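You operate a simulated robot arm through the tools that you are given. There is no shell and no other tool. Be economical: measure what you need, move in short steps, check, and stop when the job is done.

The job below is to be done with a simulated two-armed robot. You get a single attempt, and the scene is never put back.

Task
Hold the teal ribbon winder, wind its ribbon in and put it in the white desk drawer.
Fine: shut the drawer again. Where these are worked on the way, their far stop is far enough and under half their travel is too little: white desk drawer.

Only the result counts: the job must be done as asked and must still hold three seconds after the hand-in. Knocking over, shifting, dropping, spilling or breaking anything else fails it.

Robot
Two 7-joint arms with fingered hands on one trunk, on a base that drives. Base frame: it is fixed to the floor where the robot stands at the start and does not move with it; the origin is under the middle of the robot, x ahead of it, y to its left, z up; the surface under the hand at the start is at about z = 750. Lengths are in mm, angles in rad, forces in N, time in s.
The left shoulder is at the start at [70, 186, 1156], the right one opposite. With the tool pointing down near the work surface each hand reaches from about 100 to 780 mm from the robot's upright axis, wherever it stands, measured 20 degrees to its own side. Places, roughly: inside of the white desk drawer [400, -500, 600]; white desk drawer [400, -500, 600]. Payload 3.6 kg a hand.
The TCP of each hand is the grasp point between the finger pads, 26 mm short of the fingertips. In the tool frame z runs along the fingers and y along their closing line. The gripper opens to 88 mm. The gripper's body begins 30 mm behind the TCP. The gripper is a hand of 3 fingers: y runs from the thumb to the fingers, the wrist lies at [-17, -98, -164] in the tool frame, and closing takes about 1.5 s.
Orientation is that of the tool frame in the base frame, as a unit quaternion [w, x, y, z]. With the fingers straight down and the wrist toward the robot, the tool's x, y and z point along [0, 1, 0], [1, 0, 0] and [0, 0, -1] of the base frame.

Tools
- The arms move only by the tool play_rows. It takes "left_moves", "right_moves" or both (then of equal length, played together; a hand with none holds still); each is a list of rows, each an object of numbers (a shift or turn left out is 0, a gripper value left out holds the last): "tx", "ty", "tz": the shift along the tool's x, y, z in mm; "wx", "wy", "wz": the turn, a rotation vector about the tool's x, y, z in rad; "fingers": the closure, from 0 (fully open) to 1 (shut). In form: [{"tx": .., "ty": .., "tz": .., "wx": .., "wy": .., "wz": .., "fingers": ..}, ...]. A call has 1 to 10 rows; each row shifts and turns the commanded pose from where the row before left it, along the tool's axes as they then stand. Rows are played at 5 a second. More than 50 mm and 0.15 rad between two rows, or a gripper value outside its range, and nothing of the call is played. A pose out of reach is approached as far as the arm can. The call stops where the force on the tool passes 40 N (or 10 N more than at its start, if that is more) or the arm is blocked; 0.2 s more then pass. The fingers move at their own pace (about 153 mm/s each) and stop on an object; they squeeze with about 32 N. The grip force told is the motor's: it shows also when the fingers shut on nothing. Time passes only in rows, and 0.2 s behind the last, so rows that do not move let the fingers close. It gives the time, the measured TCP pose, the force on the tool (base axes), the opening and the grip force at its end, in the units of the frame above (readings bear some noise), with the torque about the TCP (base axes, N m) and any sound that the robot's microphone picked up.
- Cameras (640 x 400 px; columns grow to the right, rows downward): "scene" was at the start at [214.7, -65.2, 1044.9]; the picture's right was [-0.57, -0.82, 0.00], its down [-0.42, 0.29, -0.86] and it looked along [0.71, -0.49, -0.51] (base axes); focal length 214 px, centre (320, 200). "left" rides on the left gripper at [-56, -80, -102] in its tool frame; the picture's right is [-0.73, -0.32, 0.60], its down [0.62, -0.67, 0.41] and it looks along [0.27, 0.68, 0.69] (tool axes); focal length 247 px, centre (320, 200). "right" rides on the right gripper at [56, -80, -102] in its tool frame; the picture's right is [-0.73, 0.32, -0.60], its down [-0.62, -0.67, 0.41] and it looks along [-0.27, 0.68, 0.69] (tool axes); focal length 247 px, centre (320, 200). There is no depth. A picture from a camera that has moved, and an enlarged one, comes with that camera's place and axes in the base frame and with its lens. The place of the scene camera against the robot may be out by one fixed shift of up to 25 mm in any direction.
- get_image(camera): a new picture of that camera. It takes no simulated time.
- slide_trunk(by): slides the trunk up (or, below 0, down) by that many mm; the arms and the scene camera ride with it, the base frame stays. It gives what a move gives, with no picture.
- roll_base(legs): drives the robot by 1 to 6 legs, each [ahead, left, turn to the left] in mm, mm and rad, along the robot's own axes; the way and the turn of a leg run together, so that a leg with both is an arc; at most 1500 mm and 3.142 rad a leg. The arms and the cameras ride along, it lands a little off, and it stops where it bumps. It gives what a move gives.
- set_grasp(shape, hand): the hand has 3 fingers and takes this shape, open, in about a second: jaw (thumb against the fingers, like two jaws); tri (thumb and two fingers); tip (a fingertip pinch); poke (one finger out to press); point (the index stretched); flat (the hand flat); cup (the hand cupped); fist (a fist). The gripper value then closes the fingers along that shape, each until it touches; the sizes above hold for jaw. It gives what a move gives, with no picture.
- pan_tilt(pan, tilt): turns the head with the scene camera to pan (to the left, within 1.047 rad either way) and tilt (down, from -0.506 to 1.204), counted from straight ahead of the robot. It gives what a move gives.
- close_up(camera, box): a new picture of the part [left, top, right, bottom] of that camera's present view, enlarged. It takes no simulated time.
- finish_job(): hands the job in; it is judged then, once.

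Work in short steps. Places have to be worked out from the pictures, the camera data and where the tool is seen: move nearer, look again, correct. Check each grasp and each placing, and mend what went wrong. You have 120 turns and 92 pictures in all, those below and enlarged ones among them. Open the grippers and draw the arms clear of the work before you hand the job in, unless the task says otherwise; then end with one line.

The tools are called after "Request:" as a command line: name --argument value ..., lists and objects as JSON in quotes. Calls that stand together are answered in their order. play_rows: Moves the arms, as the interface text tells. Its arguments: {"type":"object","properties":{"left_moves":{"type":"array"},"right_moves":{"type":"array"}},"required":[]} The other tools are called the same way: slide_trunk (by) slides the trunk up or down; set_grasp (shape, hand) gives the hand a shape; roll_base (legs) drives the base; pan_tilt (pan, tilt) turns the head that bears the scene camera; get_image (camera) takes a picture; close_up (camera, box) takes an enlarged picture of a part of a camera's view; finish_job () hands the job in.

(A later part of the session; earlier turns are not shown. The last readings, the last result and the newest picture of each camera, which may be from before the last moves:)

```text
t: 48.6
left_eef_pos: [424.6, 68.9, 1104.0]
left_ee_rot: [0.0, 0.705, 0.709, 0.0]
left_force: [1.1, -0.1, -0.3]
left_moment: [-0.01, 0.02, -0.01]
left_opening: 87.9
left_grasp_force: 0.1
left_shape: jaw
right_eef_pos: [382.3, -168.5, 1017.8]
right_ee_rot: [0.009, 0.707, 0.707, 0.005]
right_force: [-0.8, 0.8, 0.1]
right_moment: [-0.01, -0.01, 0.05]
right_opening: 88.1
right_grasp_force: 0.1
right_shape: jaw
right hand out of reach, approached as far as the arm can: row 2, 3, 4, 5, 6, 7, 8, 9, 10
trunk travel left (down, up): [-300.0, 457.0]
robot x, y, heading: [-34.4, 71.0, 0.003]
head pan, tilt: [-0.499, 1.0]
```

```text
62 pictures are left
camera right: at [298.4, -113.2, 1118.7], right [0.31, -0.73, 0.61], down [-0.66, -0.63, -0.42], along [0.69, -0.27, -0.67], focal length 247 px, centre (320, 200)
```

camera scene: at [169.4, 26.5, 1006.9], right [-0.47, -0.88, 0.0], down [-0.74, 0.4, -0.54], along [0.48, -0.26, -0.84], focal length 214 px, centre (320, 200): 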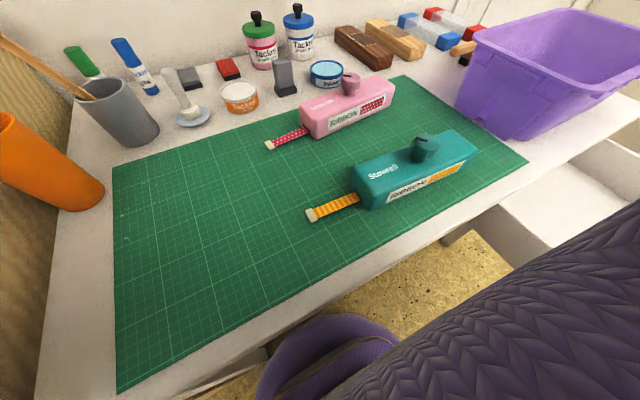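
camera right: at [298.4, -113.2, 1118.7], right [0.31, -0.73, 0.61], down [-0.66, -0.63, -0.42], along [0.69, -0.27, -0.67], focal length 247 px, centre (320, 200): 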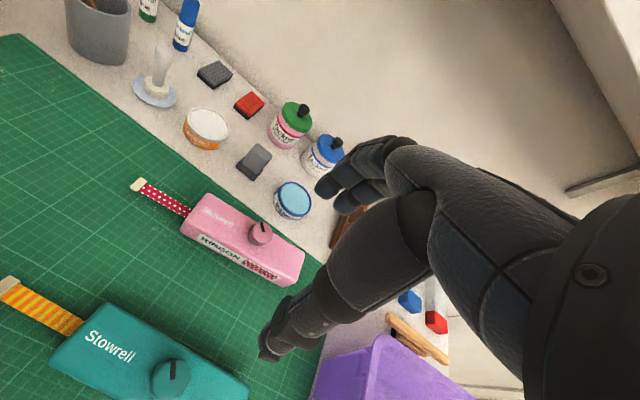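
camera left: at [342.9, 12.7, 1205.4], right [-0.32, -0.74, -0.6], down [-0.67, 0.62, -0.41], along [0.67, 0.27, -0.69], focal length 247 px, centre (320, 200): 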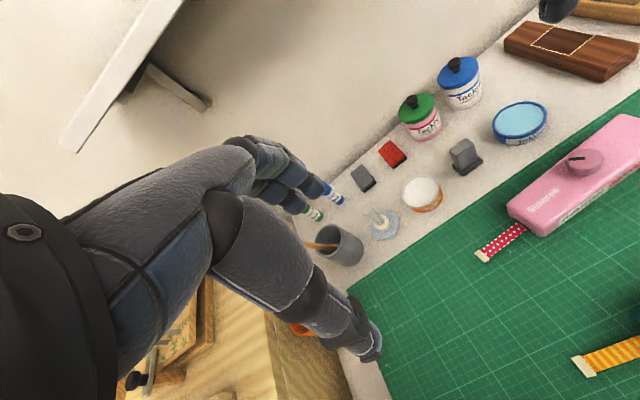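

The robot stands too near for the arm, so I back off 200 mm and 50 mm right, then look again.

Request:
roll_base --legs '[[-200, -50, 0]]'

Request:
play_rows --right_moves '[{"tz": 40}, {"tz": 40}, {"tz": 20}, {"tx": 20}, {}]'

Request:
get_image --camera "right"

```text
t: 50.2
left_eef_pos: [221.4, 17.9, 1105.3]
left_ee_rot: [0.001, 0.706, 0.709, 0.001]
left_force: [-0.5, -0.8, 0.3]
left_moment: [0.03, -0.03, 0.04]
left_opening: 87.9
left_grasp_force: 0.0
left_shape: jaw
right_eef_pos: [179.3, -223.0, 1019.1]
right_ee_rot: [0.01, 0.707, 0.708, 0.005]
right_force: [-0.3, -0.4, -0.7]
right_moment: [0.01, 0.03, -0.03]
right_opening: 88.0
right_grasp_force: 0.0
right_shape: jaw
trunk travel left (down, up): [-300.0, 457.0]
robot x, y, heading: [-235.0, 23.7, 0.002]
head pan, tilt: [-0.499, 1.0]
```

```text
t: 51.4
left_eef_pos: [222.4, 17.7, 1104.7]
left_ee_rot: [0.0, 0.706, 0.708, 0.0]
left_force: [0.1, -0.3, 0.5]
left_moment: [0.01, -0.02, -0.03]
left_opening: 87.9
left_grasp_force: 0.0
left_shape: jaw
right_eef_pos: [183.0, -202.7, 918.1]
right_ee_rot: [0.009, 0.706, 0.708, 0.004]
right_force: [-0.4, 0.5, 0.4]
right_moment: [-0.04, 0.0, -0.01]
right_opening: 87.7
right_grasp_force: 0.0
right_shape: jaw
trunk travel left (down, up): [-300.0, 457.0]
robot x, y, heading: [-229.0, 21.5, 0.008]
head pan, tilt: [-0.499, 1.0]
```

```text
61 pictures are left
camera right: at [99.6, -144.9, 1019.8], right [0.31, -0.73, 0.61], down [-0.66, -0.63, -0.42], along [0.69, -0.27, -0.67], focal length 247 px, centre (320, 200)
```

right: 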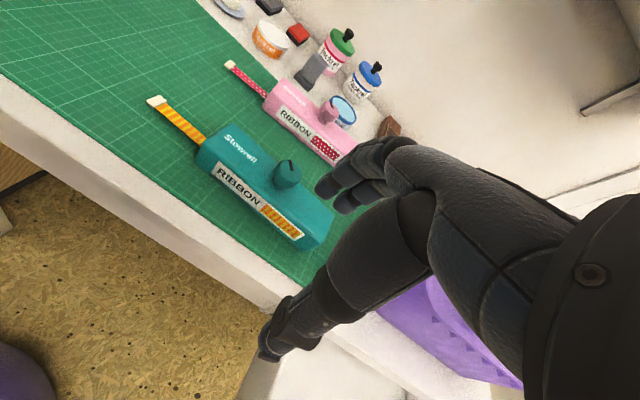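

A good view now; I enlarge the winder for measuring.

Request:
close_up --camera "right" --box '[130, 70, 370, 270]'

Request:
close_up --camera "scene" --box '[270, 60, 540, 230]'

```text
2.00 times, centred on (250, 170) of right
camera zoom: at [99.6, -144.9, 1019.8], right [0.31, -0.73, 0.61], down [-0.66, -0.63, -0.42], along [0.69, -0.27, -0.67], focal length 494 px, centre (460, 260)
```

zoom: 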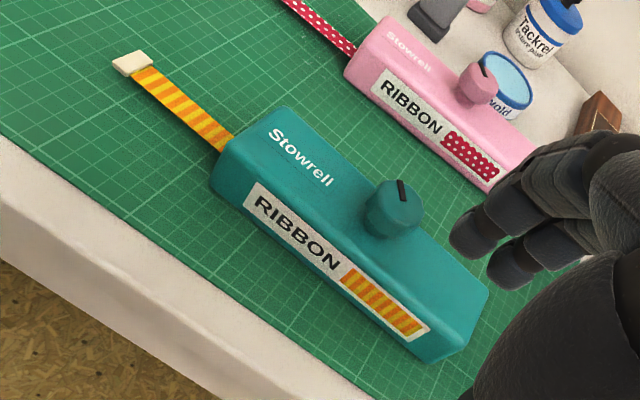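

```text
2.35 times, centred on (405, 145) of scene
camera zoom: at [-31.3, -25.1, 1006.9], right [-0.48, -0.88, 0.0], down [-0.74, 0.4, -0.54], along [0.48, -0.26, -0.84], focal length 505 px, centre (120, 329)
```

zoom: 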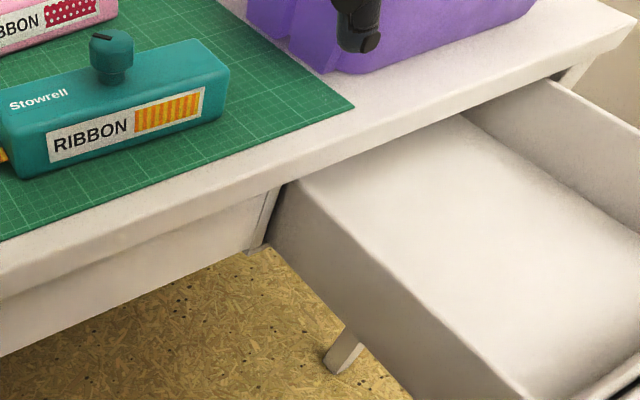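

From the hand camera: body x≈283–330, y≈-92…-273, top z≈795; knob centred at (306,-175), top z≈830, about 33 mm across. I put the right hand above the right end of the body, leaning slightly right to leave room for the left hand.

Request:
play_rows --right_moves '[{"ty": 41, "tx": -16}, {"ty": 41, "tx": -16}, {"ty": 41, "tx": -16}, {"wy": 0.15}, {"wy": 0.15}, {}]'

Request:
get_image --camera "right"

Request:
get_image --camera "scene"

```text
t: 52.8
left_eef_pos: [223.0, 19.0, 1104.9]
left_ee_rot: [0.0, 0.706, 0.708, 0.0]
left_force: [-0.4, 0.1, 0.7]
left_moment: [0.0, 0.01, 0.0]
left_opening: 87.7
left_grasp_force: 0.0
left_shape: jaw
right_eef_pos: [306.5, -250.3, 921.5]
right_ee_rot: [-0.097, 0.697, 0.701, 0.11]
right_force: [0.5, -0.4, 0.2]
right_moment: [-0.01, 0.0, 0.02]
right_opening: 87.8
right_grasp_force: 0.0
right_shape: jaw
trunk travel left (down, up): [-300.0, 457.0]
robot x, y, heading: [-231.4, 20.0, 0.005]
head pan, tilt: [-0.499, 1.0]
```

```text
58 pictures are left
camera right: at [222.4, -225.2, 1034.8], right [0.31, -0.88, 0.37], down [-0.65, -0.48, -0.59], along [0.69, -0.05, -0.72], focal length 247 px, centre (320, 200)
```

right: 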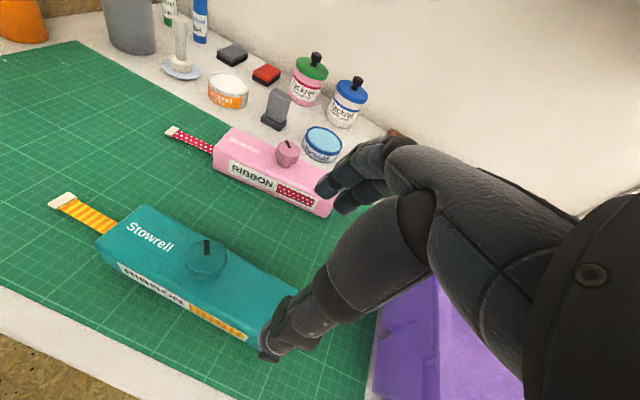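

```text
57 pictures are left
camera scene: at [-31.2, -24.7, 1006.9], right [-0.48, -0.88, 0.0], down [-0.74, 0.4, -0.54], along [0.48, -0.26, -0.84], focal length 214 px, centre (320, 200)
```

scene: 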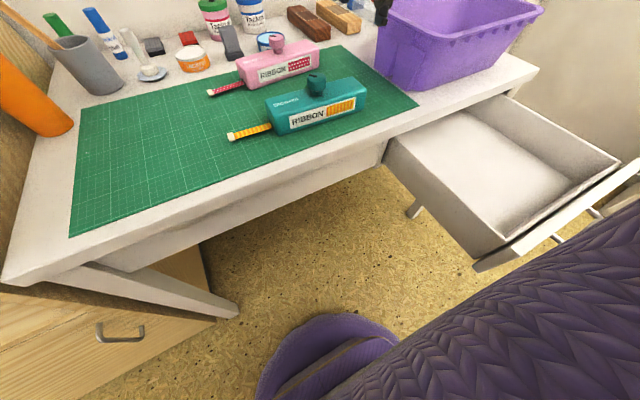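

The new view confirms the knob at (305,-175). I lower straight down onto the right end of the body.

Request:
play_rows --right_moves '[{"tz": 31, "tx": -9.7}, {"tz": 31, "tx": -9.7}, {"tz": 31, "tx": -9.7}, {"tz": 16, "tx": -5}, {"tz": 16, "tx": -5}, {}]'

Request:
get_image --camera "right"

Request:
close_up --camera "scene" --box '[220, 20, 460, 170]'

```text
t: 54.2
left_eef_pos: [221.7, 17.7, 1103.2]
left_ee_rot: [0.0, 0.706, 0.708, 0.0]
left_force: [-0.6, 0.0, 0.0]
left_moment: [-0.01, 0.0, -0.02]
left_opening: 87.8
left_grasp_force: 0.1
left_shape: jaw
right_eef_pos: [306.6, -253.3, 794.1]
right_ee_rot: [-0.096, 0.697, 0.702, 0.11]
right_force: [-0.8, -0.3, 0.9]
right_moment: [0.01, 0.05, -0.01]
right_opening: 87.8
right_grasp_force: 0.1
right_shape: jaw
right hand out of reach, approached as far as the arm can: row 5
trunk travel left (down, up): [-300.0, 457.0]
robot x, y, heading: [-233.1, 22.9, 0.004]
head pan, tilt: [-0.499, 1.0]
```

```text
56 pictures are left
camera right: at [223.6, -228.5, 907.6], right [0.31, -0.88, 0.37], down [-0.65, -0.48, -0.59], along [0.69, -0.06, -0.72], focal length 247 px, centre (320, 200)
```

right: 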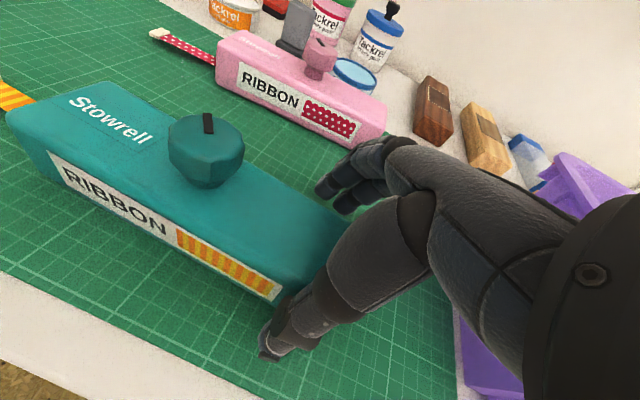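

```text
2.67 times, centred on (340, 95) of scene
camera zoom: at [-31.1, -24.8, 1006.8], right [-0.48, -0.88, 0.0], down [-0.74, 0.4, -0.54], along [0.47, -0.26, -0.84], focal length 572 px, centre (267, 480)
```

zoom: 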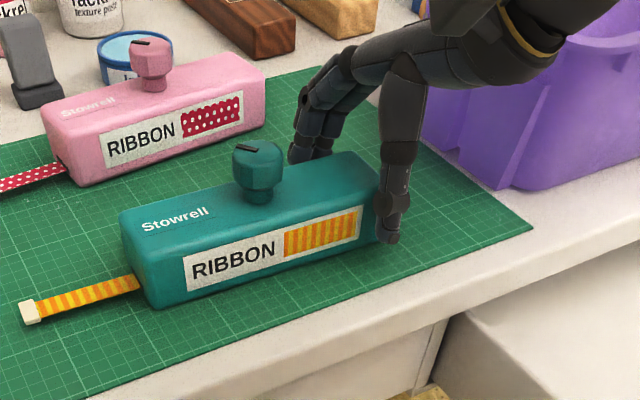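

The thumb sits close to the body's end (~y -260), so I shift 8 mm toward the knob, slightly lower, and close.

Request:
play_rows --right_moves '[{"tx": 8, "tz": 8}, {"fingers": 0.4}, {"fingers": 0.7}, {"fingers": 1}, {}, {}, {}, {}]'

Request:
get_image --camera "right"

Request:
close_up --camera "scene" --box '[220, 20, 460, 170]'

```text
t: 56.0
left_eef_pos: [222.7, 18.6, 1104.6]
left_ee_rot: [0.0, 0.706, 0.709, 0.001]
left_force: [0.2, -0.6, 1.0]
left_moment: [0.01, 0.01, 0.0]
left_opening: 88.1
left_grasp_force: 0.0
left_shape: jaw
right_eef_pos: [304.3, -246.8, 795.0]
right_ee_rot: [-0.097, 0.698, 0.701, 0.11]
right_force: [-0.2, 0.6, 0.1]
right_moment: [0.02, 0.09, -0.04]
right_opening: 48.8
right_grasp_force: 32.1
right_shape: jaw
right hand out of reach, approached as far as the arm can: row 1
trunk travel left (down, up): [-300.0, 457.0]
robot x, y, heading: [-232.1, 18.7, 0.007]
head pan, tilt: [-0.499, 1.0]
```

```text
54 pictures are left
camera right: at [220.7, -222.4, 908.6], right [0.31, -0.88, 0.37], down [-0.65, -0.48, -0.59], along [0.69, -0.06, -0.72], focal length 247 px, centre (320, 200)
```

right: 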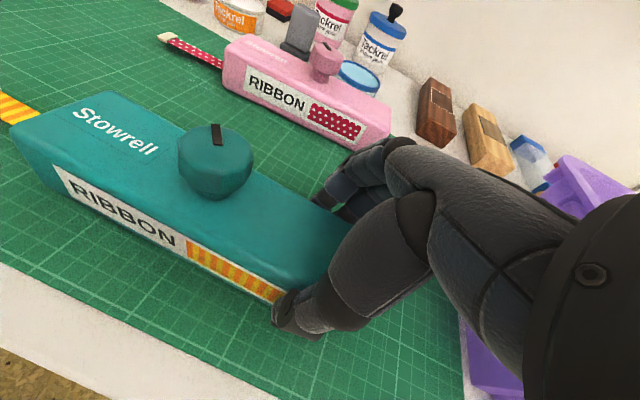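

```text
2.67 times, centred on (340, 95) of scene
camera zoom: at [-31.1, -24.7, 1006.8], right [-0.48, -0.88, 0.0], down [-0.74, 0.4, -0.54], along [0.48, -0.26, -0.84], focal length 572 px, centre (267, 480)
```

zoom: 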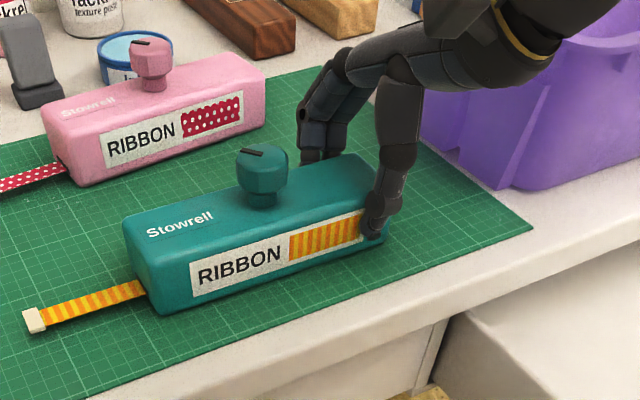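

The body is gripped (48.8 mm). Now I yaw the left hand so its wrist points to the left and bring it above the knob.

Request:
play_rows --left_moves '[{"wz": 0.15}, {"wz": 0.15}, {"wz": 0.15}, {"wz": 0.15}, {"wz": 0.15}, {"wz": 0.15}, {"wz": 0.15}, {"wz": 0.15}, {}]'

Request:
play_rows --left_moves '[{"ty": 42}, {"ty": 42}, {"ty": 42}, {"ty": 42}, {"ty": 42}, {"tz": 40}, {"tz": 40}, {"tz": 40}, {"tz": 30}, {"fingers": 0.35}]'

Request:
get_image --camera "left"

Request:
get_image --camera "scene"

Request:
get_image --camera "right"

```text
t: 58.0
left_eef_pos: [222.7, 17.3, 1104.3]
left_ee_rot: [0.0, 0.983, 0.186, 0.0]
left_force: [0.2, 0.0, 0.8]
left_moment: [-0.03, 0.01, 0.01]
left_opening: 88.0
left_grasp_force: 0.1
left_shape: jaw
right_eef_pos: [303.6, -247.8, 796.2]
right_ee_rot: [-0.097, 0.698, 0.701, 0.109]
right_force: [-0.7, -1.6, 1.0]
right_moment: [0.04, 0.08, -0.02]
right_opening: 48.5
right_grasp_force: 32.1
right_shape: jaw
trunk travel left (down, up): [-300.0, 457.0]
robot x, y, heading: [-231.9, 23.9, 0.01]
head pan, tilt: [-0.499, 1.0]
```

```text
t: 60.2
left_eef_pos: [299.3, -176.9, 953.5]
left_ee_rot: [-0.001, 0.982, 0.187, 0.0]
left_force: [0.1, -0.1, -0.6]
left_moment: [-0.02, 0.0, 0.0]
left_opening: 57.5
left_grasp_force: 0.1
left_shape: jaw
right_eef_pos: [303.6, -247.5, 795.7]
right_ee_rot: [-0.096, 0.698, 0.701, 0.11]
right_force: [-0.2, -0.6, 1.1]
right_moment: [0.0, 0.05, 0.01]
right_opening: 48.7
right_grasp_force: 31.7
right_shape: jaw
trunk travel left (down, up): [-300.0, 457.0]
robot x, y, heading: [-229.4, 22.6, 0.008]
head pan, tilt: [-0.499, 1.0]
```

```text
52 pictures are left
camera left: at [217.5, -124.1, 1054.1], right [-0.8, 0.03, -0.6], down [0.34, 0.85, -0.41], along [0.5, -0.53, -0.69], focal length 247 px, centre (320, 200)
```

left: 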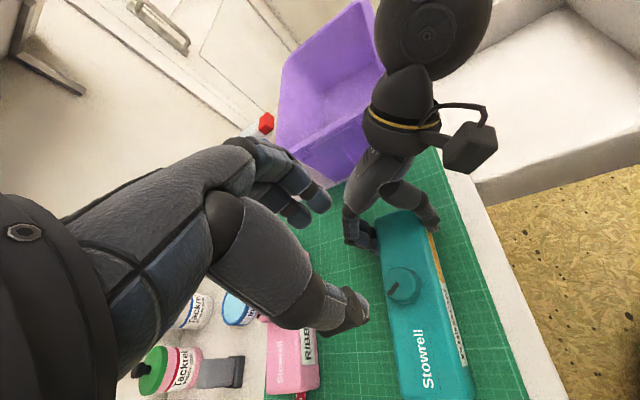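

```text
51 pictures are left
camera scene: at [-31.2, -24.9, 1006.9], right [-0.48, -0.88, 0.0], down [-0.74, 0.4, -0.54], along [0.48, -0.26, -0.84], focal length 214 px, centre (320, 200)
```

scene: 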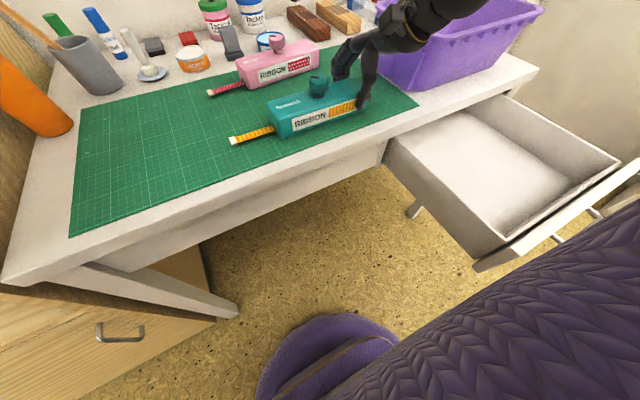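

```text
50 pictures are left
camera right: at [220.7, -222.5, 908.6], right [0.31, -0.88, 0.37], down [-0.65, -0.48, -0.59], along [0.69, -0.06, -0.72], focal length 247 px, centre (320, 200)
```

right: 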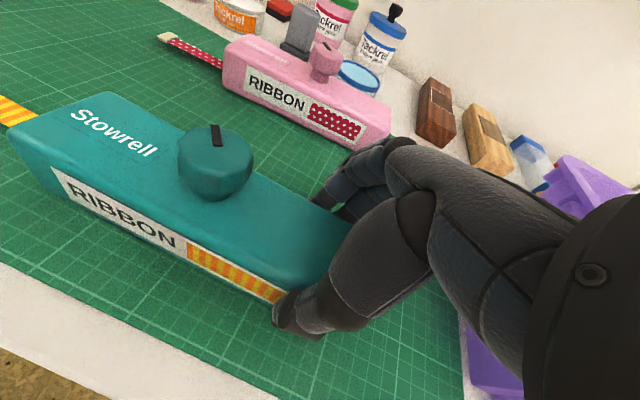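

Both hand views put the knob at about (295,-176), top ≈826. I narrow the left opening and lower over it gently.

Request:
play_rows --left_moves '[{"tx": -4, "ty": -2, "fingers": 0.45}, {"tz": 40}, {"tz": 30}, {"tz": 20}, {}]'

Request:
get_image --camera "left"

Request:
get_image --camera "right"

```text
t: 61.4
left_eef_pos: [297.4, -178.3, 863.3]
left_ee_rot: [0.0, 0.982, 0.187, 0.0]
left_force: [0.5, -0.1, -0.3]
left_moment: [0.01, -0.03, -0.02]
left_opening: 48.8
left_grasp_force: 0.1
left_shape: jaw
right_eef_pos: [303.7, -246.5, 795.7]
right_ee_rot: [-0.097, 0.697, 0.701, 0.111]
right_force: [-0.2, 0.4, 1.4]
right_moment: [-0.01, 0.1, -0.02]
right_opening: 48.9
right_grasp_force: 32.1
right_shape: jaw
trunk travel left (down, up): [-300.0, 457.0]
robot x, y, heading: [-232.1, 20.3, 0.008]
head pan, tilt: [-0.499, 1.0]
```

```text
49 pictures are left
camera left: at [213.5, -123.5, 964.2], right [-0.8, 0.03, -0.6], down [0.34, 0.85, -0.41], along [0.5, -0.53, -0.69], focal length 247 px, centre (320, 200)
```

left: 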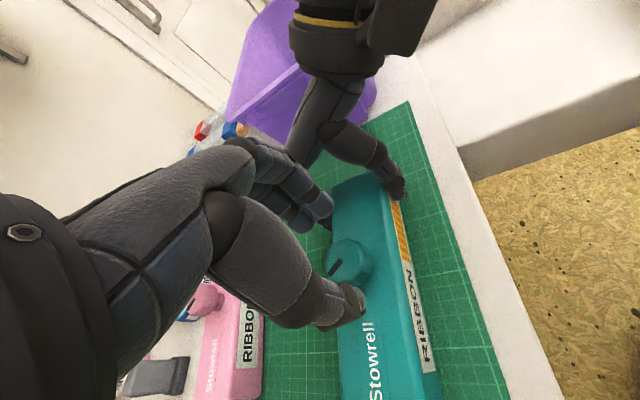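

```text
48 pictures are left
camera right: at [220.7, -222.4, 908.6], right [0.31, -0.88, 0.37], down [-0.65, -0.48, -0.59], along [0.69, -0.06, -0.72], focal length 247 px, centre (320, 200)
```

right: 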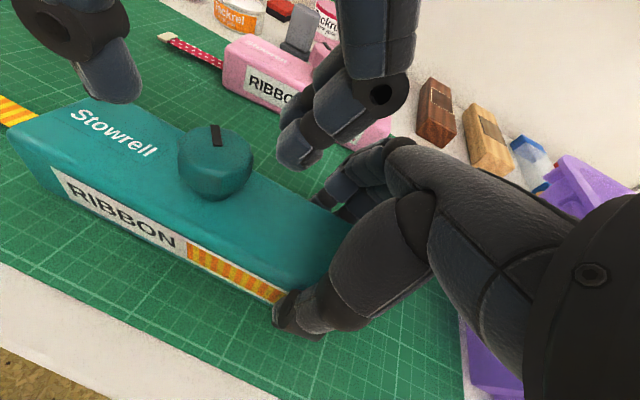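

Alignment is within a few mm. I correct it, go down 36 mm and close on the knob.

Request:
play_rows --left_moves '[{"tx": -1, "ty": -3.5}, {"tz": 18}, {"tz": 18}, {}]'

Request:
get_image --camera "right"

```text
t: 62.4
left_eef_pos: [294.1, -173.9, 827.6]
left_ee_rot: [0.0, 0.982, 0.187, -0.001]
left_force: [0.5, -0.6, 0.6]
left_moment: [0.01, -0.01, -0.03]
left_opening: 48.9
left_grasp_force: 0.0
left_shape: jaw
right_eef_pos: [303.5, -247.0, 795.6]
right_ee_rot: [-0.097, 0.698, 0.701, 0.11]
right_force: [0.5, 0.1, 1.4]
right_moment: [0.02, 0.07, -0.01]
right_opening: 48.8
right_grasp_force: 32.0
right_shape: jaw
trunk travel left (down, up): [-300.0, 457.0]
robot x, y, heading: [-232.3, 23.7, 0.003]
head pan, tilt: [-0.499, 1.0]
```

```text
47 pictures are left
camera right: at [220.7, -222.4, 908.6], right [0.31, -0.88, 0.37], down [-0.65, -0.48, -0.59], along [0.69, -0.06, -0.72], focal length 247 px, centre (320, 200)
```

right: 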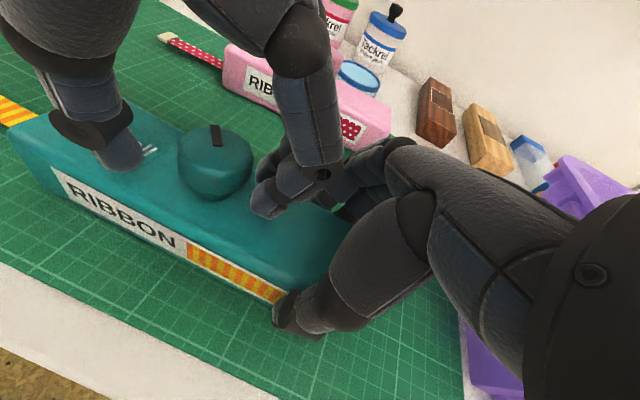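

The fingers straddle the knob. I close, then try a clockwise turn (+wz).

Request:
play_rows --left_moves '[{"fingers": 0.7}, {"fingers": 1}, {}, {}, {}, {"wz": 0.12}, {"wz": 0.12}, {"wz": 0.12}, {"wz": 0.12}, {"wz": 0.12}]'

Request:
get_image --camera "right"

Request:
close_up --camera "scene" --box '[200, 20, 440, 170]'

```text
t: 64.6
left_eef_pos: [274.3, -155.7, 829.8]
left_ee_rot: [0.005, 0.997, -0.081, 0.004]
left_force: [21.6, -32.5, -8.8]
left_moment: [-0.34, -0.3, 0.16]
left_opening: 20.1
left_grasp_force: 32.2
left_shape: jaw
left hand out of reach, approached as far as the arm can: row 7, 8, 9, 10
right_eef_pos: [300.6, -241.2, 795.4]
right_ee_rot: [-0.104, 0.694, 0.704, 0.11]
right_force: [-20.4, 32.1, 11.9]
right_moment: [0.41, 0.0, 0.84]
right_opening: 49.5
right_grasp_force: 31.8
right_shape: jaw
trunk travel left (down, up): [-300.0, 457.0]
robot x, y, heading: [-229.2, 22.1, 0.006]
head pan, tilt: [-0.499, 1.0]
```

```text
46 pictures are left
camera right: at [218.1, -218.7, 909.4], right [0.32, -0.88, 0.36], down [-0.65, -0.48, -0.58], along [0.68, -0.04, -0.73], focal length 247 px, centre (320, 200)
```

right: 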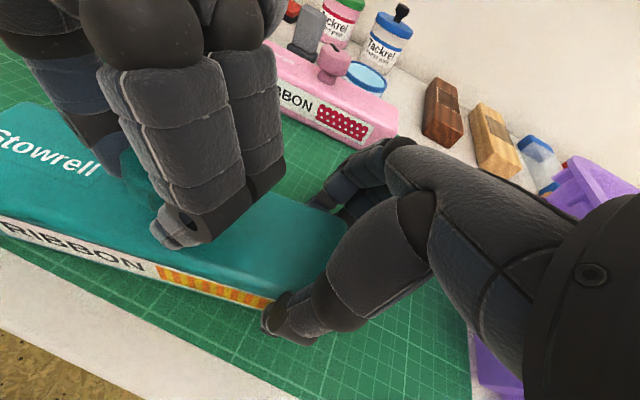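

```text
2.67 times, centred on (320, 95) of scene
camera zoom: at [-31.2, -24.9, 1006.9], right [-0.48, -0.88, 0.0], down [-0.74, 0.4, -0.54], along [0.48, -0.26, -0.84], focal length 572 px, centre (320, 480)
```

zoom: 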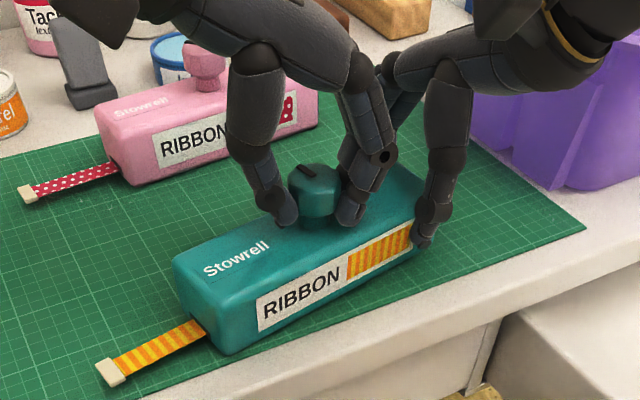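

The left arm ran out of reach and dragged the winder a little, though the ribbon may look shorter. I open the left hand at once to relieve it and lift off.

Request:
play_rows --left_moves '[{"fingers": 0.4}, {}, {}, {}, {"tz": -25}, {"tz": -30}, {"tz": -30}, {}]'

Request:
get_image --camera "right"

Request:
close_up --camera "scene" --box '[200, 20, 440, 170]'

```text
t: 66.4
left_eef_pos: [273.9, -153.3, 913.9]
left_ee_rot: [0.0, 0.997, -0.081, 0.001]
left_force: [0.2, 0.1, 0.3]
left_moment: [-0.01, 0.01, 0.02]
left_opening: 52.5
left_grasp_force: 0.1
left_shape: jaw
right_eef_pos: [303.5, -247.7, 795.1]
right_ee_rot: [-0.098, 0.698, 0.701, 0.111]
right_force: [0.0, 0.4, 0.1]
right_moment: [-0.03, 0.01, 0.01]
right_opening: 48.5
right_grasp_force: 32.3
right_shape: jaw
trunk travel left (down, up): [-300.0, 457.0]
robot x, y, heading: [-232.5, 21.0, 0.007]
head pan, tilt: [-0.499, 1.0]
```

```text
44 pictures are left
camera right: at [220.8, -222.5, 908.5], right [0.31, -0.88, 0.37], down [-0.65, -0.48, -0.59], along [0.69, -0.06, -0.72], focal length 247 px, centre (320, 200)
```

right: 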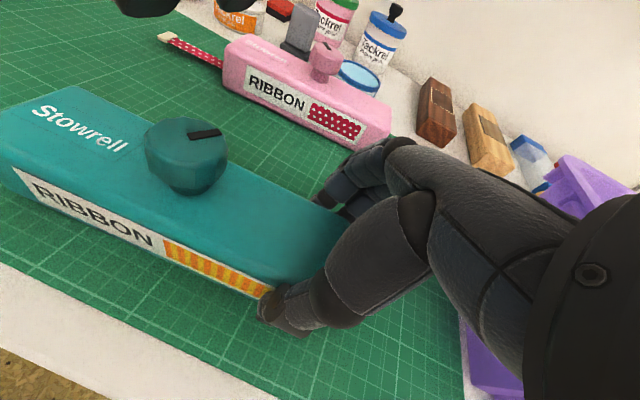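

```text
2.67 times, centred on (320, 95) of scene
camera zoom: at [-31.0, -24.9, 1006.8], right [-0.48, -0.88, 0.0], down [-0.74, 0.4, -0.54], along [0.47, -0.26, -0.84], focal length 572 px, centre (320, 480)
```

zoom: 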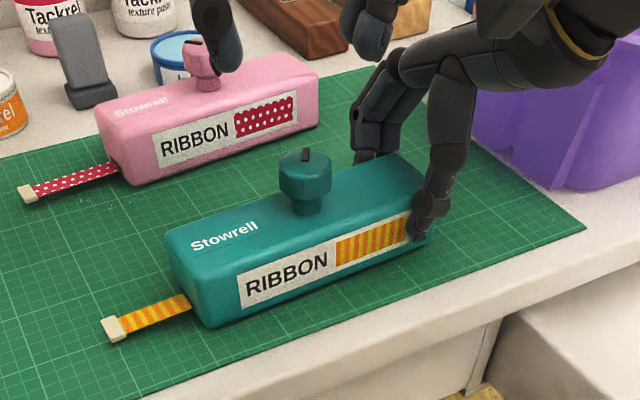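

The mark shows the knob turned about 65° clockwise and the ribbon is clearly shorter, so clockwise is right. To gain stroke for the left arm, I lift the winder slightly, turn it 0.5 rad counter-clockwise with the right hand and set it down.

Request:
play_rows --right_moves '[{"tz": -7.6, "tx": 2.4}, {"wx": 0.037, "wz": -0.12}, {"wx": 0.037, "wz": -0.12}, {"wx": 0.037, "wz": -0.12}, {"wx": 0.037, "wz": -0.12}, {"tz": 6.7, "tx": -2.1}, {}]'

Request:
get_image --camera "right"

Request:
close_up --camera "scene" --box '[200, 20, 440, 170]'

```text
t: 68.0
left_eef_pos: [272.7, -153.5, 913.9]
left_ee_rot: [0.001, 0.997, -0.082, 0.001]
left_force: [0.3, 0.4, 1.1]
left_moment: [0.02, -0.05, -0.03]
left_opening: 52.1
left_grasp_force: 0.0
left_shape: jaw
right_eef_pos: [289.9, -250.1, 803.1]
right_ee_rot: [-0.112, 0.584, 0.801, 0.067]
right_force: [-0.1, -0.8, -0.4]
right_moment: [-0.02, 0.01, 0.04]
right_opening: 48.5
right_grasp_force: 31.5
right_shape: jaw
right hand out of reach, approached as far as the arm can: row 3, 4, 5
trunk travel left (down, up): [-300.0, 457.0]
robot x, y, heading: [-231.5, 21.5, 0.002]
head pan, tilt: [-0.499, 1.0]
```

```text
42 pictures are left
camera right: at [206.9, -246.5, 918.8], right [0.58, -0.72, 0.38], down [-0.49, -0.68, -0.54], along [0.65, 0.13, -0.75], focal length 247 px, centre (320, 200)
```

right: 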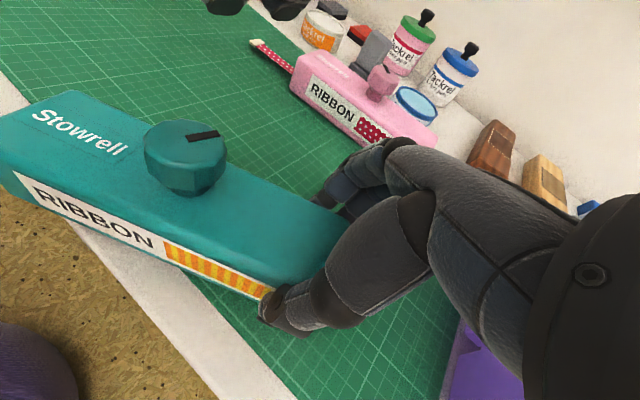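

```text
2.67 times, centred on (320, 95) of scene
camera zoom: at [-31.1, -25.0, 1006.8], right [-0.48, -0.88, 0.0], down [-0.74, 0.4, -0.54], along [0.48, -0.26, -0.84], focal length 572 px, centre (320, 480)
```

zoom: 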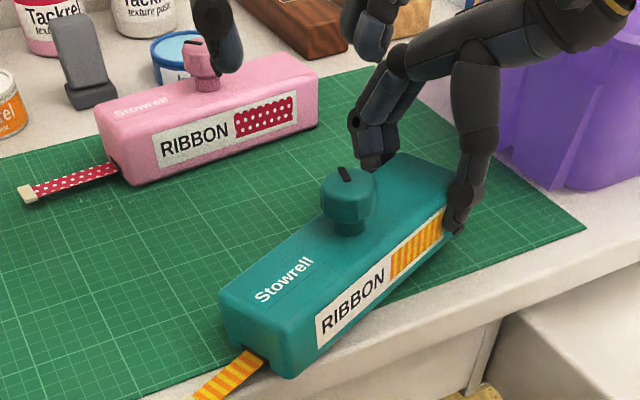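

The winder now hangs about 7 mm above the mat, rotated ~0.35 rad. I check the knob with the left camera.

Request:
get_image --camera "left"

```text
40 pictures are left
camera left: at [229.6, -65.5, 1014.0], right [-0.67, 0.43, -0.6], down [0.72, 0.55, -0.41], along [0.16, -0.71, -0.69], focal length 247 px, centre (320, 200)
```

left: 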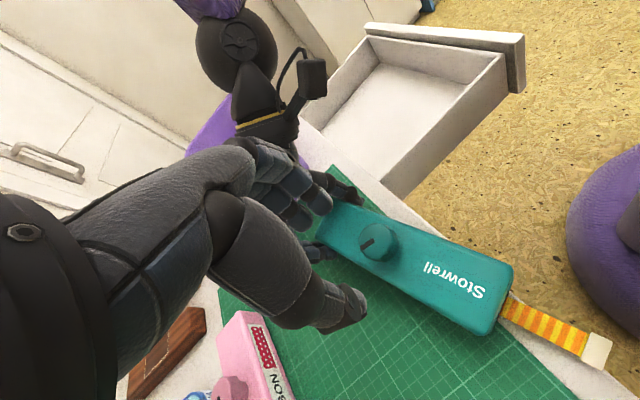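

The two cameras agree on the knob at (255,-171), top ≈829. I yaw the left hand back to about 0.5 rad, above the knob.

Request:
play_rows --left_moves '[{"wz": -0.15}, {"wz": -0.15}, {"wz": -0.15}, {"wz": -0.15}, {"wz": -0.15}, {"wz": -0.15}, {"wz": -0.15}, {"wz": -0.15, "fingers": 0.42}, {"tx": -24, "ty": -7}, {}]'

Request:
get_image --camera "left"

```text
t: 70.2
left_eef_pos: [254.2, -170.4, 913.6]
left_ee_rot: [0.001, 0.869, 0.495, 0.0]
left_force: [0.5, -0.5, 0.2]
left_moment: [0.04, 0.0, 0.0]
left_opening: 51.3
left_grasp_force: 0.1
left_shape: jaw
right_eef_pos: [289.8, -249.3, 801.7]
right_ee_rot: [-0.111, 0.585, 0.801, 0.068]
right_force: [-0.7, 0.2, -0.4]
right_moment: [-0.02, -0.03, 0.01]
right_opening: 48.3
right_grasp_force: 31.9
right_shape: jaw
trunk travel left (down, up): [-300.0, 457.0]
robot x, y, heading: [-230.7, 20.1, 0.005]
head pan, tilt: [-0.499, 1.0]
```

```text
39 pictures are left
camera left: at [155.8, -178.2, 1014.2], right [-0.65, -0.47, -0.6], down [-0.26, 0.87, -0.41], along [0.72, -0.11, -0.69], focal length 247 px, centre (320, 200)
```

left: 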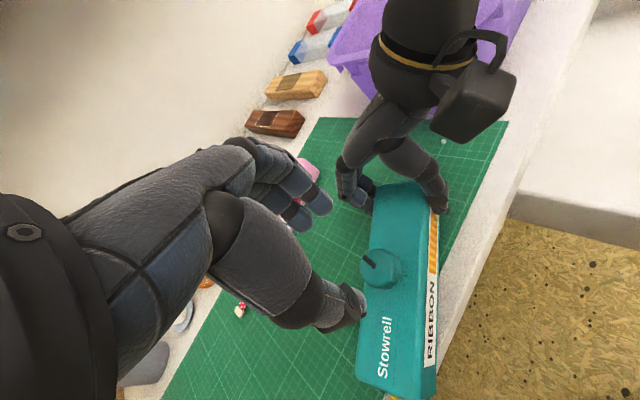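

Clear of the right hand. I lower over the knob and close.

Request:
play_rows --left_moves '[{"ty": 2, "tx": -1}, {"tz": 35}, {"tz": 25}, {"tz": 24}, {"fingers": 0.7}, {"fingers": 1}, {}, {}, {}, {}]'

```text
t: 72.6
left_eef_pos: [283.8, -150.9, 836.6]
left_ee_rot: [0.001, 0.86, 0.51, 0.023]
left_force: [0.0, 0.6, 0.0]
left_moment: [-0.02, -0.04, 0.04]
left_opening: 0.0
left_grasp_force: 32.2
left_shape: jaw
right_eef_pos: [290.5, -249.0, 803.4]
right_ee_rot: [-0.11, 0.583, 0.802, 0.066]
right_force: [0.4, 0.4, -1.7]
right_moment: [-0.02, -0.04, 0.02]
right_opening: 48.5
right_grasp_force: 31.9
right_shape: jaw
trunk travel left (down, up): [-300.0, 457.0]
robot x, y, heading: [-235.5, 19.8, 0.005]
head pan, tilt: [-0.499, 1.0]
stopped in row 10 (left hand): the arm was blocked; the commanded pose is now the measured one
```

The left arm was too folded and was pushed off the knob, so it closed on nothing. I open and lift it, then raise the trunk so both arms work more stretched.

Request:
play_rows --left_moves '[{"fingers": 0.42}, {}, {}, {"tz": -35}, {"tz": -35}]'

Request:
slide_trunk --by 120

Request:
play_rows --right_moves '[{"tz": 23, "tx": -7.1}, {"tz": 23, "tx": -7.1}, {"tz": 23, "tx": -7.1}, {"tz": 23, "tx": -7.1}, {"tz": 17, "tx": -5.3}, {}]'

Request:
get_image --camera "scene"

```text
t: 73.8
left_eef_pos: [278.2, -154.2, 905.8]
left_ee_rot: [0.0, 0.86, 0.509, 0.021]
left_force: [-0.3, -0.3, 0.2]
left_moment: [0.03, 0.0, 0.02]
left_opening: 50.9
left_grasp_force: 0.0
left_shape: jaw
right_eef_pos: [289.0, -250.0, 803.0]
right_ee_rot: [-0.112, 0.584, 0.801, 0.067]
right_force: [0.6, 0.2, -0.6]
right_moment: [-0.02, -0.04, -0.01]
right_opening: 48.5
right_grasp_force: 31.6
right_shape: jaw
trunk travel left (down, up): [-300.0, 457.0]
robot x, y, heading: [-234.8, 21.8, 0.003]
head pan, tilt: [-0.499, 1.0]
```

```text
t: 75.3
left_eef_pos: [279.2, -154.5, 1026.3]
left_ee_rot: [0.001, 0.861, 0.508, 0.021]
left_force: [0.0, -0.4, 0.0]
left_moment: [0.02, -0.03, -0.03]
left_opening: 50.9
left_grasp_force: 0.1
left_shape: jaw
right_eef_pos: [288.2, -249.7, 958.1]
right_ee_rot: [-0.082, 0.582, 0.805, 0.087]
right_force: [0.0, 0.0, -1.2]
right_moment: [-0.07, -0.02, 0.02]
right_opening: 48.2
right_grasp_force: 31.8
right_shape: jaw
trunk travel left (down, up): [-420.0, 337.0]
robot x, y, heading: [-232.4, 21.4, 0.004]
head pan, tilt: [-0.499, 1.0]
```

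```text
t: 76.7
left_eef_pos: [278.1, -155.2, 1027.4]
left_ee_rot: [0.001, 0.861, 0.508, 0.022]
left_force: [0.3, -0.2, 0.3]
left_moment: [0.01, 0.01, 0.05]
left_opening: 50.6
left_grasp_force: 0.1
left_shape: jaw
right_eef_pos: [257.2, -241.9, 939.1]
right_ee_rot: [-0.081, 0.581, 0.805, 0.088]
right_force: [-0.3, -0.9, -1.9]
right_moment: [-0.09, -0.01, 0.03]
right_opening: 48.3
right_grasp_force: 31.9
right_shape: jaw
right hand out of reach, approached as far as the arm can: row 1, 2, 3, 4, 5
trunk travel left (down, up): [-420.0, 337.0]
robot x, y, heading: [-235.4, 22.6, 0.001]
head pan, tilt: [-0.499, 1.0]
```

```text
38 pictures are left
camera scene: at [-46.7, -25.0, 1135.5], right [-0.48, -0.88, 0.0], down [-0.74, 0.4, -0.54], along [0.47, -0.26, -0.84], focal length 214 px, centre (320, 200)
```

scene: 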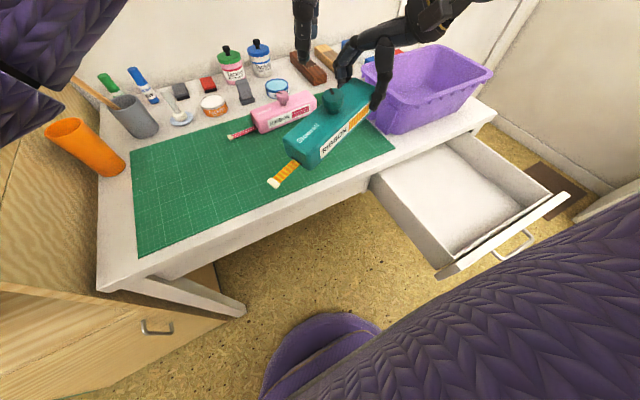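

The low, folded region is what limits both arms, so I'll wind with the winder held higher in the air. I lift it about 85 mm and look.

Request:
play_rows --right_moves '[{"tz": -21, "tx": 6.5}, {"tz": -21, "tx": 6.5}, {"tz": -21, "tx": 6.5}, {"tz": -21, "tx": 6.5}, {}]'

Request:
get_image --camera "right"

Request:
get_image --camera "left"

```text
t: 77.9
left_eef_pos: [279.2, -155.2, 1027.0]
left_ee_rot: [0.001, 0.861, 0.508, 0.023]
left_force: [0.6, -0.6, -0.3]
left_moment: [-0.01, -0.01, 0.02]
left_opening: 50.7
left_grasp_force: 0.1
left_shape: jaw
right_eef_pos: [251.9, -238.7, 1028.3]
right_ee_rot: [-0.083, 0.582, 0.804, 0.086]
right_force: [1.2, 0.1, -1.4]
right_moment: [-0.1, -0.02, -0.04]
right_opening: 48.2
right_grasp_force: 31.6
right_shape: jaw
trunk travel left (down, up): [-420.0, 337.0]
robot x, y, heading: [-233.9, 18.9, -0.001]
head pan, tilt: [-0.499, 1.0]
```

```text
37 pictures are left
camera right: at [160.3, -235.4, 1137.1], right [0.55, -0.72, 0.42], down [-0.45, -0.68, -0.57], along [0.7, 0.12, -0.7], focal length 247 px, centre (320, 200)
```

right: 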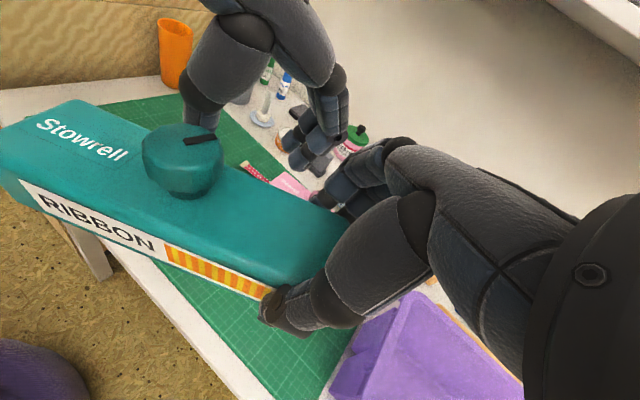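

```text
36 pictures are left
camera left: at [176.6, -167.1, 1123.2], right [-0.61, -0.48, -0.63], down [-0.26, 0.88, -0.4], along [0.75, -0.08, -0.66], focal length 247 px, centre (320, 200)
```

left: 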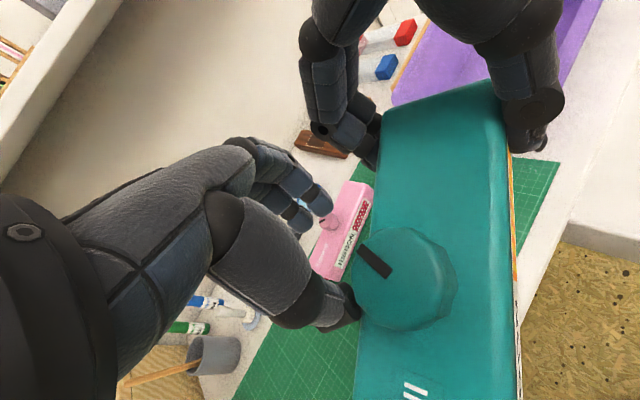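

The knob is at about (213,-162,1050) now. I lift the left hand, bring the winder 45 mm forward, and check reach above the knob.

Request:
play_rows --left_moves '[{"tz": -35}, {"tz": -35}, {}, {}, {"tx": -8, "ty": -8}, {"tx": -8, "ty": -7}, {}]' --right_moves '[{}, {}, {"tx": -7, "ty": 21}, {"tx": -7, "ty": 21}, {}, {}, {}]'

Request:
get_image --camera "left"

Request:
get_image --camera "right"

```text
t: 79.5
left_eef_pos: [255.1, -162.8, 1094.6]
left_ee_rot: [0.002, 0.861, 0.508, 0.022]
left_force: [0.5, -0.9, 0.8]
left_moment: [0.02, 0.03, -0.03]
left_opening: 50.6
left_grasp_force: 0.1
left_shape: jaw
right_eef_pos: [296.4, -238.7, 1026.1]
right_ee_rot: [-0.081, 0.581, 0.805, 0.087]
right_force: [0.3, -0.1, -1.2]
right_moment: [-0.08, -0.03, 0.02]
right_opening: 48.5
right_grasp_force: 32.1
right_shape: jaw
trunk travel left (down, up): [-420.0, 337.0]
robot x, y, heading: [-233.1, 23.1, 0.006]
head pan, tilt: [-0.499, 1.0]
```

```text
35 pictures are left
camera left: at [152.4, -175.3, 1192.6], right [-0.61, -0.48, -0.63], down [-0.26, 0.88, -0.4], along [0.75, -0.08, -0.66], focal length 247 px, centre (320, 200)
```

left: 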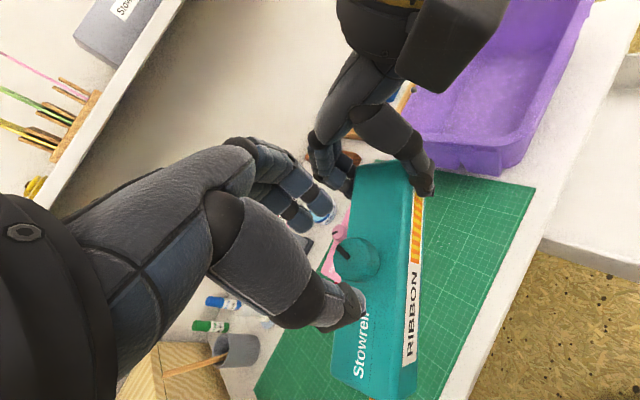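

```text
34 pictures are left
camera right: at [205.0, -235.1, 1135.4], right [0.55, -0.72, 0.43], down [-0.45, -0.68, -0.57], along [0.7, 0.12, -0.7], focal length 247 px, centre (320, 200)
```

right: 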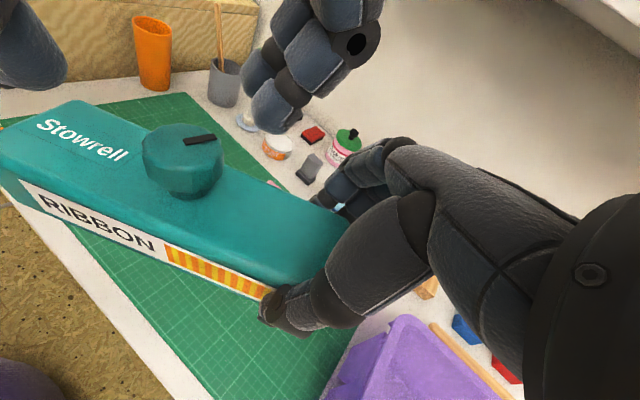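

Aligned on the knob. I go down 46 mm and check before closing.

Request:
play_rows --left_moves '[{"tz": 16}, {"tz": 16}, {"tz": 14}, {}]'

Request:
get_image --camera "right"

```text
t: 80.5
left_eef_pos: [256.8, -160.7, 1049.3]
left_ee_rot: [0.001, 0.861, 0.507, 0.022]
left_force: [-0.4, 0.3, 0.4]
left_moment: [-0.02, 0.01, -0.04]
left_opening: 50.5
left_grasp_force: 0.1
left_shape: jaw
right_eef_pos: [295.9, -238.6, 1025.2]
right_ee_rot: [-0.082, 0.582, 0.805, 0.086]
right_force: [0.0, -0.5, -0.4]
right_moment: [-0.1, -0.02, -0.03]
right_opening: 48.2
right_grasp_force: 31.7
right_shape: jaw
trunk travel left (down, up): [-420.0, 337.0]
robot x, y, heading: [-230.1, 24.0, 0.004]
head pan, tilt: [-0.499, 1.0]
```

```text
33 pictures are left
camera right: at [205.0, -235.2, 1135.5], right [0.55, -0.72, 0.43], down [-0.45, -0.68, -0.57], along [0.7, 0.12, -0.7], focal length 247 px, centre (320, 200)
```

right: 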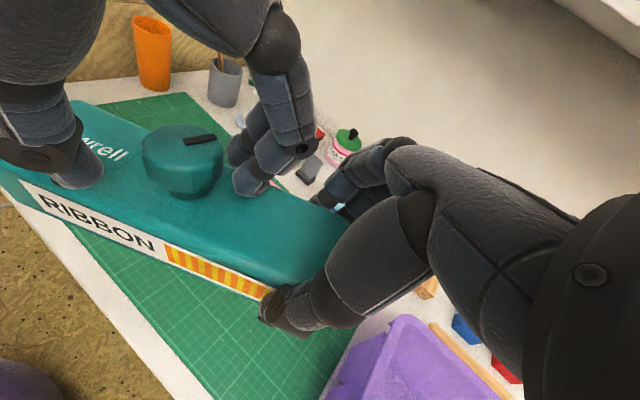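

Well straddled. I close and make the first clockwise turn of about 0.6 rad.

Request:
play_rows --left_moves '[{"fingers": 0.7}, {"fingers": 1}, {}, {}, {"wz": 0.12}, {"wz": 0.12}, {"wz": 0.12}, {"wz": 0.12}, {"wz": 0.12}, {}]'

```text
t: 82.7
left_eef_pos: [256.5, -162.0, 1050.1]
left_ee_rot: [-0.006, 0.973, 0.23, 0.021]
left_force: [5.0, 0.4, -3.5]
left_moment: [0.09, -0.04, 0.04]
left_opening: 22.3
left_grasp_force: 32.1
left_shape: jaw
right_eef_pos: [296.1, -238.4, 1025.4]
right_ee_rot: [-0.083, 0.581, 0.805, 0.087]
right_force: [-4.7, 0.3, 2.1]
right_moment: [0.05, 0.03, 0.33]
right_opening: 48.7
right_grasp_force: 31.4
right_shape: jaw
trunk travel left (down, up): [-420.0, 337.0]
robot x, y, heading: [-234.4, 25.3, -0.001]
head pan, tilt: [-0.499, 1.0]
```

Turning with light forces and no reach trouble, so I continue another 0.6 rad.

Request:
play_rows --left_moves '[{"wz": 0.12}, {"wz": 0.12}, {"wz": 0.12}, {"wz": 0.12}, {"wz": 0.12}, {}]'

Request:
get_image --camera "scene"

```text
t: 84.1
left_eef_pos: [257.5, -160.1, 1049.2]
left_ee_rot: [-0.011, 0.998, -0.067, 0.019]
left_force: [9.3, -4.7, -3.9]
left_moment: [0.05, -0.28, 0.12]
left_opening: 22.0
left_grasp_force: 32.3
left_shape: jaw
right_eef_pos: [296.5, -238.6, 1026.7]
right_ee_rot: [-0.082, 0.581, 0.805, 0.087]
right_force: [-10.4, 4.6, 3.6]
right_moment: [0.13, 0.2, 0.46]
right_opening: 48.2
right_grasp_force: 31.8
right_shape: jaw
trunk travel left (down, up): [-420.0, 337.0]
robot x, y, heading: [-232.8, 20.2, 0.004]
head pan, tilt: [-0.499, 1.0]
```

```text
32 pictures are left
camera scene: at [-46.8, -24.9, 1135.5], right [-0.48, -0.88, 0.0], down [-0.74, 0.4, -0.54], along [0.47, -0.26, -0.84], focal length 214 px, centre (320, 200)
```

scene: 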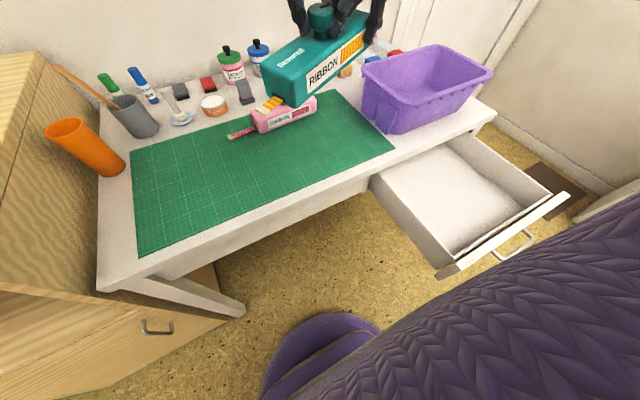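

The ribbon is much shorter. I push a little further.

Request:
play_rows --left_moves '[{"wz": 0.1}, {"wz": 0.1}, {"wz": 0.1}, {"wz": 0.1}, {}]'

Request:
close_up --camera "scene" --box '[220, 0, 420, 130]'

```text
t: 85.3
left_eef_pos: [245.9, -137.3, 1049.2]
left_ee_rot: [-0.012, 0.971, -0.239, 0.02]
left_force: [14.5, -24.4, -6.3]
left_moment: [-0.48, -0.46, 0.2]
left_opening: 22.0
left_grasp_force: 31.8
left_shape: jaw
left hand out of reach, approached as far as the arm can: row 1, 2, 3, 4
right_eef_pos: [294.0, -237.2, 1025.4]
right_ee_rot: [-0.086, 0.579, 0.806, 0.087]
right_force: [-15.0, 24.1, 5.5]
right_moment: [0.37, 0.37, 0.14]
right_opening: 46.6
right_grasp_force: 32.0
right_shape: jaw
trunk travel left (down, up): [-420.0, 337.0]
robot x, y, heading: [-231.9, 20.2, 0.003]
head pan, tilt: [-0.499, 1.0]
```

```text
3.08 times, centred on (320, 65) of scene
camera zoom: at [-46.7, -24.9, 1135.5], right [-0.48, -0.88, 0.0], down [-0.74, 0.4, -0.54], along [0.47, -0.26, -0.84], focal length 660 px, centre (320, 615)
```

zoom: 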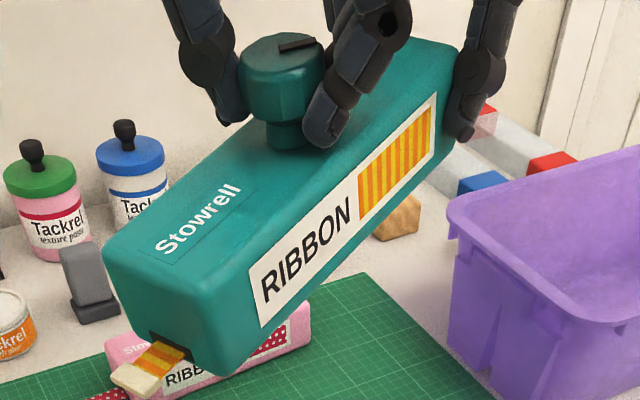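

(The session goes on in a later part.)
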